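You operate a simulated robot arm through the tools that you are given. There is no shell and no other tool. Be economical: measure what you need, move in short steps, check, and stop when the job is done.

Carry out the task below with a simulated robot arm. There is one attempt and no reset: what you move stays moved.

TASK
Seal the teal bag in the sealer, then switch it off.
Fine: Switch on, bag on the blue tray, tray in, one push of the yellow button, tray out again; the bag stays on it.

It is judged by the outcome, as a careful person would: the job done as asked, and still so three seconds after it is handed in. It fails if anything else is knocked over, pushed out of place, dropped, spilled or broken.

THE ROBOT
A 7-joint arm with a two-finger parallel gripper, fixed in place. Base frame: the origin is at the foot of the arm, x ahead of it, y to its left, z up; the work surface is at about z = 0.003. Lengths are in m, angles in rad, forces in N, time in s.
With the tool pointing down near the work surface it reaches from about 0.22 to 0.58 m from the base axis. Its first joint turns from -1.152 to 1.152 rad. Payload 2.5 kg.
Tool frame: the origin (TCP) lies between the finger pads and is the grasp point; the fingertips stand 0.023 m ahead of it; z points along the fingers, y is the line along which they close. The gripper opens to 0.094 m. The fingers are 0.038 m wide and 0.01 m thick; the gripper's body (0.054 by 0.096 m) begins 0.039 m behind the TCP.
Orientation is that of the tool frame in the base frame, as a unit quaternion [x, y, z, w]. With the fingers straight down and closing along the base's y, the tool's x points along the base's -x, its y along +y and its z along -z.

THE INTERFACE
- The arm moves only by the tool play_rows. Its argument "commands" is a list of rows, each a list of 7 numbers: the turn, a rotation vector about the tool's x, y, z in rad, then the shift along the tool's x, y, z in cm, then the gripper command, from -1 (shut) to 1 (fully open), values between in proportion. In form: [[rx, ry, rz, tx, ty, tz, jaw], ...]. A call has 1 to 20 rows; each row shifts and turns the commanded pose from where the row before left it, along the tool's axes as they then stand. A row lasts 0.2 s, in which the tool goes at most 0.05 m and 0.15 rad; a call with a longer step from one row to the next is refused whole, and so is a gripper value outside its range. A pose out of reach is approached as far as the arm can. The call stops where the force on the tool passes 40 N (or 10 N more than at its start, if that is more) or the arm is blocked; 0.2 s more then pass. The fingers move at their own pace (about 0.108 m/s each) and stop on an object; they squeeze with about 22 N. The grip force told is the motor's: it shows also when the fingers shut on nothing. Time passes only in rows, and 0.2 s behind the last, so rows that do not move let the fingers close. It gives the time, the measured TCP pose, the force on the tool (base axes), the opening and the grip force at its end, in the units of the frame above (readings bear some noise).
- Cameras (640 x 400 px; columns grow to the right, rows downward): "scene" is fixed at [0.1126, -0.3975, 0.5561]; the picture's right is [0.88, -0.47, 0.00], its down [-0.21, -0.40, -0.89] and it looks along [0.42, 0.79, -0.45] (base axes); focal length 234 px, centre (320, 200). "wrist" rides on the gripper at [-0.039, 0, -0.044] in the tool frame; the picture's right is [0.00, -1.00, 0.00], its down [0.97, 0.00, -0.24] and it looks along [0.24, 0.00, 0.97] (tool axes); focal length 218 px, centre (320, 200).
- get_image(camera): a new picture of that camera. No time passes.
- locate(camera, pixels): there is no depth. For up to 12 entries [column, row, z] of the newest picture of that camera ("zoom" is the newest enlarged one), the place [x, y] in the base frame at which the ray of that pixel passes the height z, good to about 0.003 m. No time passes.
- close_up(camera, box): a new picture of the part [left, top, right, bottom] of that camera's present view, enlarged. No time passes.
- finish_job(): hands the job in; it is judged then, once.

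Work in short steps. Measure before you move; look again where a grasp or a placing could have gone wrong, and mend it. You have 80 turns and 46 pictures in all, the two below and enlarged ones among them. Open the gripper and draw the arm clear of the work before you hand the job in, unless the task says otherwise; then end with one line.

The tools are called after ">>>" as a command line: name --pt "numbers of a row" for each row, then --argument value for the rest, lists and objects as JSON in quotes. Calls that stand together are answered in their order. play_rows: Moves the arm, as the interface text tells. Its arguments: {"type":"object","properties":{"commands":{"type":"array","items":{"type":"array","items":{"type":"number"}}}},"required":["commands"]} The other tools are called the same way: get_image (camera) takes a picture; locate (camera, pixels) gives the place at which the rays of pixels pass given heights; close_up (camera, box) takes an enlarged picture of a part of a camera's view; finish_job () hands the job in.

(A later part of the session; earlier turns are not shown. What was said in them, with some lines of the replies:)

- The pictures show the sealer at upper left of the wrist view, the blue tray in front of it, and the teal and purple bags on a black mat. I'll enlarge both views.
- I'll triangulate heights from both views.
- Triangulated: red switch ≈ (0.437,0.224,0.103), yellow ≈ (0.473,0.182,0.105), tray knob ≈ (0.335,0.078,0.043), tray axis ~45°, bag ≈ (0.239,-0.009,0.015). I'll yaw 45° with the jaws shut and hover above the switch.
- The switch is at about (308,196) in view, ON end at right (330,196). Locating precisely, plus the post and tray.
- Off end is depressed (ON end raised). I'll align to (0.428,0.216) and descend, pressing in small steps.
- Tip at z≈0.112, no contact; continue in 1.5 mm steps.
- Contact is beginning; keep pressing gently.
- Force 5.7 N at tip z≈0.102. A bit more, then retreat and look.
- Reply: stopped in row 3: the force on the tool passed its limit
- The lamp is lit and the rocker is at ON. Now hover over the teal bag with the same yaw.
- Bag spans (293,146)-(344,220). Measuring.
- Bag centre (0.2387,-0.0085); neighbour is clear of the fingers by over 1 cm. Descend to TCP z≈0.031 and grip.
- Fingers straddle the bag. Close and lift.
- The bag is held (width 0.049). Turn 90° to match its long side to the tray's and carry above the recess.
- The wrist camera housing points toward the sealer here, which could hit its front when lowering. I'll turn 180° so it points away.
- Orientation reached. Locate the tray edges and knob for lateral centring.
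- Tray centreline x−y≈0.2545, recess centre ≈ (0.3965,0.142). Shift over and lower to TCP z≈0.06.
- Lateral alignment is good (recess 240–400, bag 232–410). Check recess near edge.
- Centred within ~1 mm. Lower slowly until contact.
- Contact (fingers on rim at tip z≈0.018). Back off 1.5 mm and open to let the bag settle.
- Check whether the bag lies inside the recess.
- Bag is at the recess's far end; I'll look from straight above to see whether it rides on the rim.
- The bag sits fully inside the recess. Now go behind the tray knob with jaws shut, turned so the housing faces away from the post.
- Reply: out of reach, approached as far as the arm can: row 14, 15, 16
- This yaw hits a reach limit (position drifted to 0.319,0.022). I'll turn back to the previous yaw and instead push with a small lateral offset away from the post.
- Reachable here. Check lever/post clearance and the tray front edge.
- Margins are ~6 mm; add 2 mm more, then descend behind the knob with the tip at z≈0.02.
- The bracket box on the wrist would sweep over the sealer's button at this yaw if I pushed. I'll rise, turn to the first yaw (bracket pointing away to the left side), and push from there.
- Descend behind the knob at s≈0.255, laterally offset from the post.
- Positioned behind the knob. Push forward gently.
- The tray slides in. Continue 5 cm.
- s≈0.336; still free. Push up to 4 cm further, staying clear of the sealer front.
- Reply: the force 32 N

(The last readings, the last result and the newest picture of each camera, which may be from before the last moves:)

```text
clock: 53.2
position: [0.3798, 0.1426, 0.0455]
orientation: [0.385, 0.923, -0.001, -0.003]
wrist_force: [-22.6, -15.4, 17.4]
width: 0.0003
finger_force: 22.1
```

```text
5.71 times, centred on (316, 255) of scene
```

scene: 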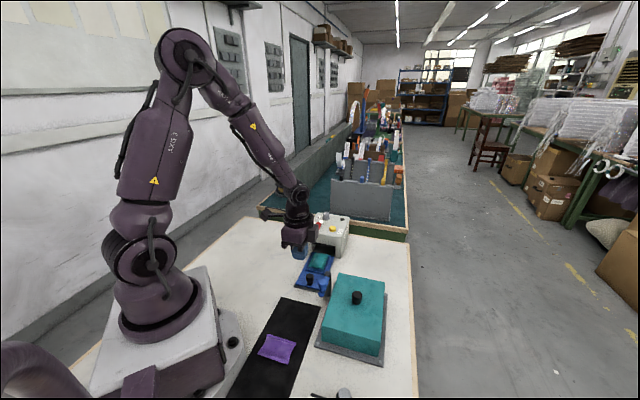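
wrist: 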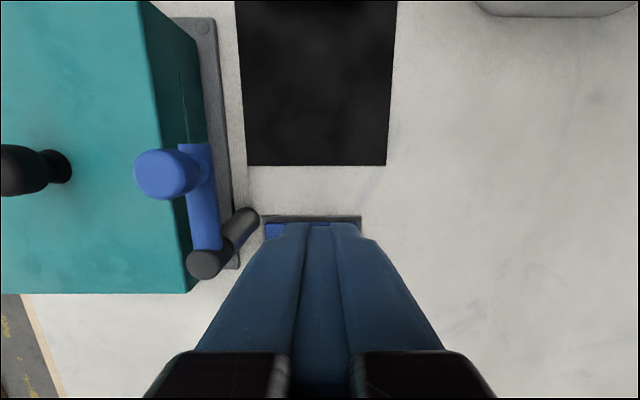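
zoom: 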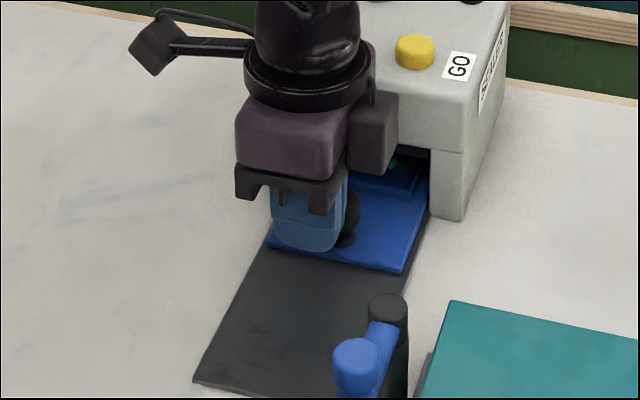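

Blocked at s≈0.369 — likely the tray's end stop. Back off, rise and look.

>>> play_rows --pt "0 0 0 0 -0.5 0 -1" --pt "0 0 0 0 -1.5 0 -1" --pt "0 0 0 0 -1 -3 -1" --pt "0 0 0 0 0 -4 -1" --pt "0 0 0 0 0 -4 -1" --pt "0 0 0 0 0 -3 -1" --pt "0 0 0 0 0 0 -1"

>>> get_image --camera "wrist"

```text
clock: 54.8
position: [0.3614, 0.1236, 0.1853]
orientation: [0.384, 0.923, 0.002, -0.001]
wrist_force: [0.6, -0.3, 0.5]
width: 0.0001
finger_force: 22.3
```

```text
6 pictures are left
```

wrist: 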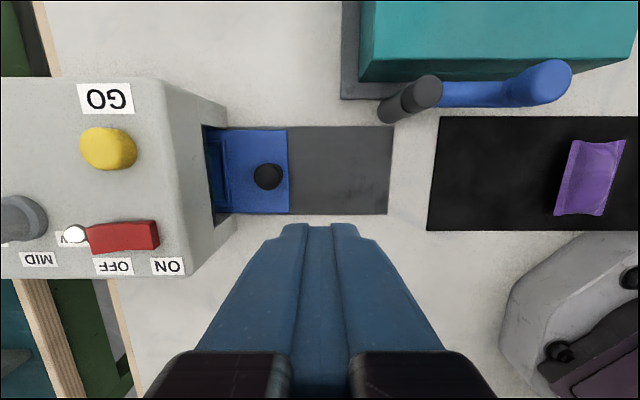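

Tray is in with the recess inside the sealer. Locating knob, tray end and the yellow button.

>>> locate --camera "wrist" --pixels '[[267, 177, 0.04], [289, 172, 0.012], [388, 172, 0.004], [108, 149, 0.105], [121, 236, 0.105], [222, 172, 0.012], [165, 80, 0.1], [227, 105, 0.004], [400, 100, 0.082]]'

```text
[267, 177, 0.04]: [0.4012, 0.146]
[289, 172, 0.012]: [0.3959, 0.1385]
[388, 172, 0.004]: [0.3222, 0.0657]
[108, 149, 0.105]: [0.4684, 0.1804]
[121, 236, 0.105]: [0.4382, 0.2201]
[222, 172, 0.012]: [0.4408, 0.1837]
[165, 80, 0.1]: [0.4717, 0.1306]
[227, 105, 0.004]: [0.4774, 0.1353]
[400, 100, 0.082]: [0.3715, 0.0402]
```

Tray travelled ~0.104 m, recess just past the front. Move over the yellow button at s≈0.465, p≈0.204 (0.473,0.1845) and approach.

>>> play_rows --pt "0 0 0 -0.9 3.05 0 -1" --pt "0 0 0 -0.9 3.05 0 -1" --pt "0 0 0 -0.9 3.05 0 -1" --pt "0 0 0 -0.9 3.05 0 -1" --pt "0 0 0 0 0 2 -1" --pt "0 0 0 0 0 2 -1" --pt "0 0 0 0 0 0.9 -1" --pt "0 0 0 0 0 0 -1"

>>> close_up --camera "scene" --box '[280, 190, 376, 250]'

```text
clock: 56.6
position: [0.4729, 0.1844, 0.1377]
orientation: [0.383, 0.924, 0.002, 0.0]
wrist_force: [-0.4, 0.4, -0.1]
width: 0.0
finger_force: 21.9
```

```text
6.67 times, centred on (328, 220) of scene
```

zoom: 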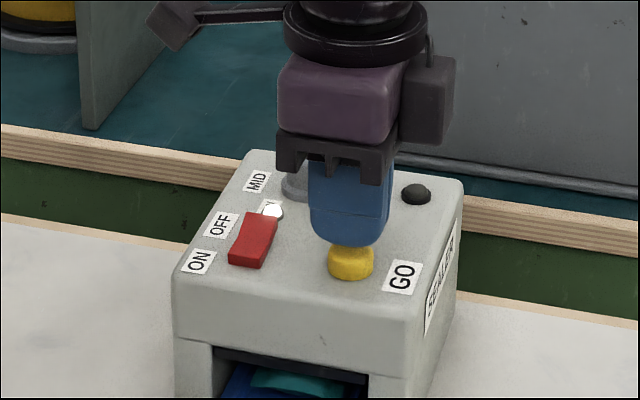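

Aligned above the button; go down to just about contact.

>>> play_rows --pt "0 0 0 0 0 0.2 -1" --pt "0 0 0 0 0 0.2 -1" --pt "0 0 0 0 0 0.2 -1" --pt "0 0 0 0 0 0.2 -1" --pt "0 0 0 0 0 0.2 -1" --pt "0 0 0 0 0 0 -1"

```text
clock: 58.0
position: [0.4729, 0.1844, 0.1278]
orientation: [0.383, 0.924, 0.001, 0.0]
wrist_force: [-0.7, -1.2, 1.6]
width: 0.0001
finger_force: 22.0
```

Slight contact. Continue pressing.

>>> play_rows --pt "0 0 0 0 0 0.15 -1" --pt "0 0 0 0 0 0.15 -1" --pt "0 0 0 0 0 0.15 -1" --pt "0 0 0 0 0 0 -1"

```text
clock: 59.0
position: [0.4731, 0.1845, 0.1235]
orientation: [0.384, 0.923, 0.003, 0.001]
wrist_force: [0.7, 0.9, 10.9]
width: 0.0
finger_force: 22.1
```

>>> close_up --camera "scene" --box '[280, 190, 376, 250]'

```text
6.67 times, centred on (328, 220) of scene
```

zoom: 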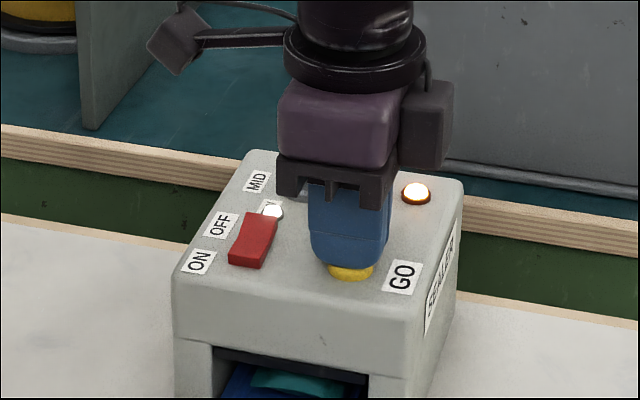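

The rear lamp lit: sealing started. Release, rise, open jaws, move to straddle hover above the knob and wait a few seconds.

>>> play_rows --pt "0 0 0 0 0 -1 -1" --pt "0 0 0 0 0 -2 -1" --pt "0 0 0 0 0 -3 -1" --pt "0 0 0 1.2 -3.2 0 0.7" --pt "0 0 0 1.2 -3.2 0 0.7" --pt "0 0 0 1.2 -3.15 0 0.7" --pt "0 0 0 0 0 0 0.7" --pt "0 0 0 0 0 0 0.7" --pt "0 0 0 0 0 0 0.7" --pt "0 0 0 0 0 0 0.7" --pt "0 0 0 0 0 0 0.7" --pt "0 0 0 0 0 0 0.7" --pt "0 0 0 0 0 0 0.7" --pt "0 0 0 0 0 0 0.7" --pt "0 0 0 0 0 0 0.7" --pt "0 0 0 0 0 0 0.7" --pt "0 0 0 0 0 0 0.7" --pt "0 0 0 0 0 0 0.7" --pt "0 0 0 0 0 0 0.7" --pt "0 0 0 0 0 0 0.7"

>>> get_image --camera "scene"

```text
clock: 63.2
position: [0.3815, 0.1433, 0.1813]
orientation: [0.384, 0.923, 0.001, 0.0]
wrist_force: [0.5, -0.6, 0.4]
width: 0.0798
finger_force: 0.1
```

```text
3 pictures are left
```

scene: 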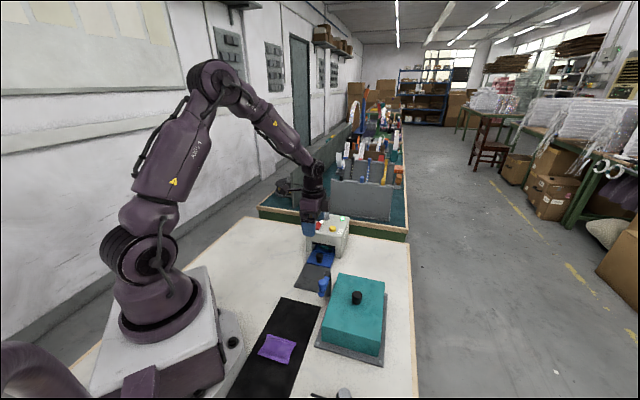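

The lamp is green: sealing done. Descend straddling the knob, then pull.

>>> play_rows --pt "0 0 0 0 -0.1 3 0.7" --pt "0 0 0 0 0 3 0.7" --pt "0 0 0 0 0 3 0.7" --pt "0 0 0 0 0 2.5 0.7" --pt "0 0 0 0 0 1.2 0.7" --pt "0 0 0 0 0 0.9 0.7" --pt "0 0 0 0 0 0 0.7"

```text
clock: 64.8
position: [0.3796, 0.1408, 0.0467]
orientation: [0.384, 0.923, 0.001, 0.0]
wrist_force: [0.8, 0.1, 0.7]
width: 0.08
finger_force: 0.1
```

>>> play_rows --pt "0 0 0 0 -0.3 0 0.7" --pt "0 0 0 0 -0.3 0 0.7" --pt "0 0 0 0 -0.4 0 0.7" --pt "0 0 0 0 -0.4 0 0.7" --pt "0 0 0 0 -0.4 0 0.7" --pt "0 0 0 0 -0.4 0 0.7" --pt "0 0 0 0 -0.4 0 0.7" --pt "0 0 0 0 -0.4 0 0.7" --pt "0 0 0 0 -0.4 0 0.7" --pt "0 0 0 0 -0.4 0 0.7" --pt "0 0 0 0 -0.4 0 0.7" --pt "0 0 0 0 -0.4 0 0.7" --pt "0 0 0 0 -0.4 0 0.7" --pt "0 0 0 0 0 0 0.7"

>>> close_up --camera "scene" --box '[260, 205, 388, 285]'

```text
clock: 67.8
position: [0.343, 0.1056, 0.0469]
orientation: [0.383, 0.924, -0.001, -0.001]
wrist_force: [0.0, 0.8, 0.5]
width: 0.0799
finger_force: 0.5
```

```text
5.00 times, centred on (324, 245) of scene
```

zoom: 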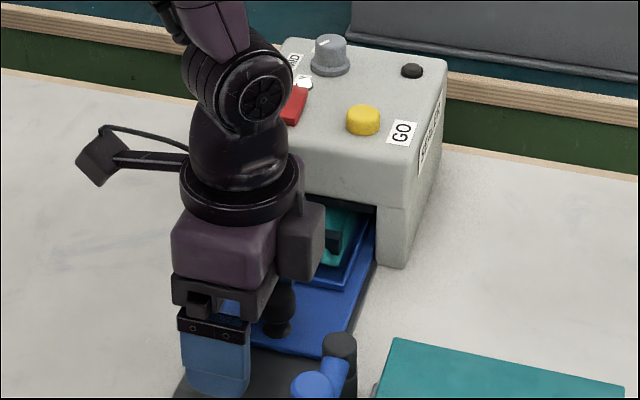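

Tray and bag are coming out. Continue pulling.

>>> play_rows --pt "0 0 0 0 -0.4 0 0.7" --pt "0 0 0 0 -0.4 0 0.7" --pt "0 0 0 0 -0.4 0 0.7" --pt "0 0 0 0 -0.4 0 0.7" --pt "0 0 0 0 -0.4 0 0.7" --pt "0 0 0 0 -0.4 0 0.7" --pt "0 0 0 0 -0.4 0 0.7" --pt "0 0 0 0 -0.4 0 0.7" --pt "0 0 0 0 -0.4 0 0.7" --pt "0 0 0 0 -0.4 0 0.7" --pt "0 0 0 0 -0.4 0 0.7" --pt "0 0 0 0 -0.4 0 0.7" --pt "0 0 0 0 -0.4 0 0.7" --pt "0 0 0 0 -0.3 0 0.7" --pt "0 0 0 0 0 0 0.7"

```text
clock: 71.0
position: [0.3041, 0.067, 0.0464]
orientation: [0.383, 0.924, 0.001, 0.002]
wrist_force: [0.1, 1.1, -1.1]
width: 0.0801
finger_force: 0.0
```

>>> play_rows --pt "0 0 0 0 -0.2 0 0.7" --pt "0 0 0 0 -0.2 0 0.7" --pt "0 0 0 0 0 0 0.7"

```text
clock: 71.8
position: [0.3031, 0.0646, 0.0475]
orientation: [0.383, 0.924, 0.002, 0.0]
wrist_force: [6.9, 5.8, -1.9]
width: 0.0839
finger_force: 4.1
```

End stop reached. Back off slightly, rise clear, shut the jaws and move over the OFF end of the rocker (s≈0.4805, p≈0.150).

>>> play_rows --pt "0 0 0 0 0.4 0 0.7" --pt "0 0 0 0 0 -2 0.7" --pt "0 0 0 0 0 -4 0.7" --pt "0 0 0 0 0 -4 0.7" --pt "0 0 0 0 0 -4 0.7" --pt "0 0 0 0.3 3.6 0 -1" --pt "0 0 0 0.3 3.6 0 -1" --pt "0 0 0 0.3 3.6 0 -1" --pt "0 0 0 0.3 3.6 0 -1" --pt "0 0 0 0.3 3.6 0 -1" --pt "0 0 0 0.36 3.6 0 -1" --pt "0 0 0 0 0 0 -1"

```text
clock: 74.4
position: [0.4438, 0.2333, 0.1878]
orientation: [0.384, 0.923, 0.001, 0.0]
wrist_force: [-0.4, 0.4, -0.4]
width: 0.0
finger_force: 22.2
```

>>> play_rows --pt "0 0 0 -0.1 0.15 2 -1" --pt "0 0 0 0 0 2 -1" --pt "0 0 0 0 0 1 -1" --pt "0 0 0 0 0 0.3 -1" --pt "0 0 0 0 0 0.2 -1" --pt "0 0 0 0 0 0.2 -1" --pt "0 0 0 0 0 0.2 -1" --pt "0 0 0 0 0 0 -1"

>>> play_rows --pt "0 0 0 0 0 0.15 -1" --pt "0 0 0 0 0 0.15 -1" --pt "0 0 0 0 0 0 -1"

```text
clock: 76.2
position: [0.4452, 0.2347, 0.1282]
orientation: [0.383, 0.924, 0.001, 0.001]
wrist_force: [0.3, -0.2, -1.1]
width: 0.0
finger_force: 22.2
```

```text
clock: 77.0
position: [0.4459, 0.2341, 0.1251]
orientation: [0.384, 0.923, 0.001, 0.0]
wrist_force: [-1.3, -1.2, 5.5]
width: 0.0
finger_force: 21.9
```

>>> play_rows --pt "0 0 0 0 0 0.1 -1" --pt "0 0 0 0 0 0.1 -1" --pt "0 0 0 0 0 0 -1"

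>>> play_rows --pt "0 0 0 0 0 -2 -1" --pt "0 0 0 0 0 -3 -1" --pt "0 0 0 3 0 -3 0.3" --pt "0 0 0 4 -2 -3 0.5" --pt "0 0 0 4 -3 -2 0.5" --pt "0 0 0 0 0 0 0.5"

>>> close_up --camera "scene" --box '[260, 205, 388, 285]'

```text
clock: 77.9
position: [0.446, 0.2335, 0.1256]
orientation: [0.383, 0.924, 0.001, 0.0]
wrist_force: [-2.8, -1.8, 6.3]
width: 0.0
finger_force: 21.9
stopped in row 3: the force on the tool passed its limit (the readings are from after the stop); the commanded pose is now the measured one
```

```text
refused: row 4 steps farther than a row can; nothing moved
```

```text
5.00 times, centred on (324, 245) of scene
```

zoom: 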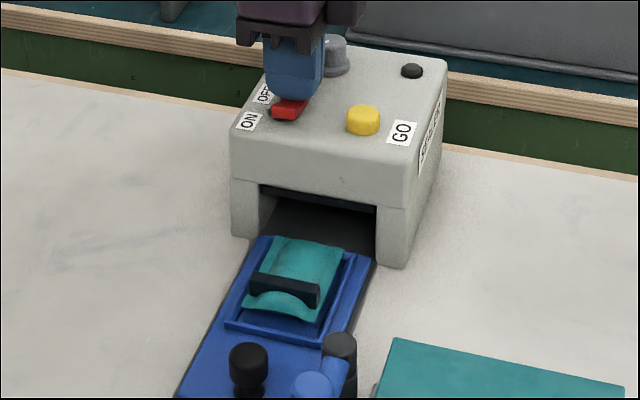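

The bag is sealed (dark strip), tray out, rocker's ON end raised. Retreat and take the last picture.

>>> play_rows --pt "0 0 0 0 0 -2 -1" --pt "0 0 0 0 0 -3 -1" --pt "0 0 0 2 0 -3 0.3" --pt "0 0 0 3 -2 -2 0.5" --pt "0 0 0 3 -2 -2 0.5" --pt "0 0 0 3 -2 0 0.5" --pt "0 0 0 0 0 0 0.5"

>>> close_up --camera "scene" --box '[260, 205, 388, 285]'

```text
clock: 79.5
position: [0.3241, 0.2679, 0.2454]
orientation: [0.383, 0.924, 0.001, 0.001]
wrist_force: [-0.5, -0.1, 0.2]
width: 0.0704
finger_force: 0.0
```

```text
5.00 times, centred on (324, 245) of scene
```

zoom: 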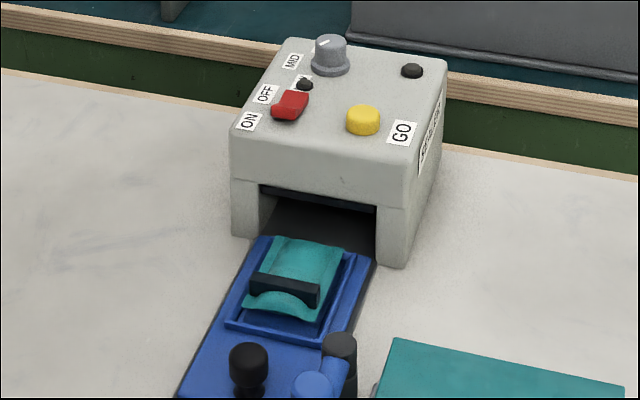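

The power lamp is out, the tray is out with the sealed bag on it, and the arm is clear, so I'm handing the job in.

>>> finish_job

```text
The job is handed in.
```

The teal bag is sealed and lying on the blue tray, the tray is pulled back out, and the sealer is switched off.
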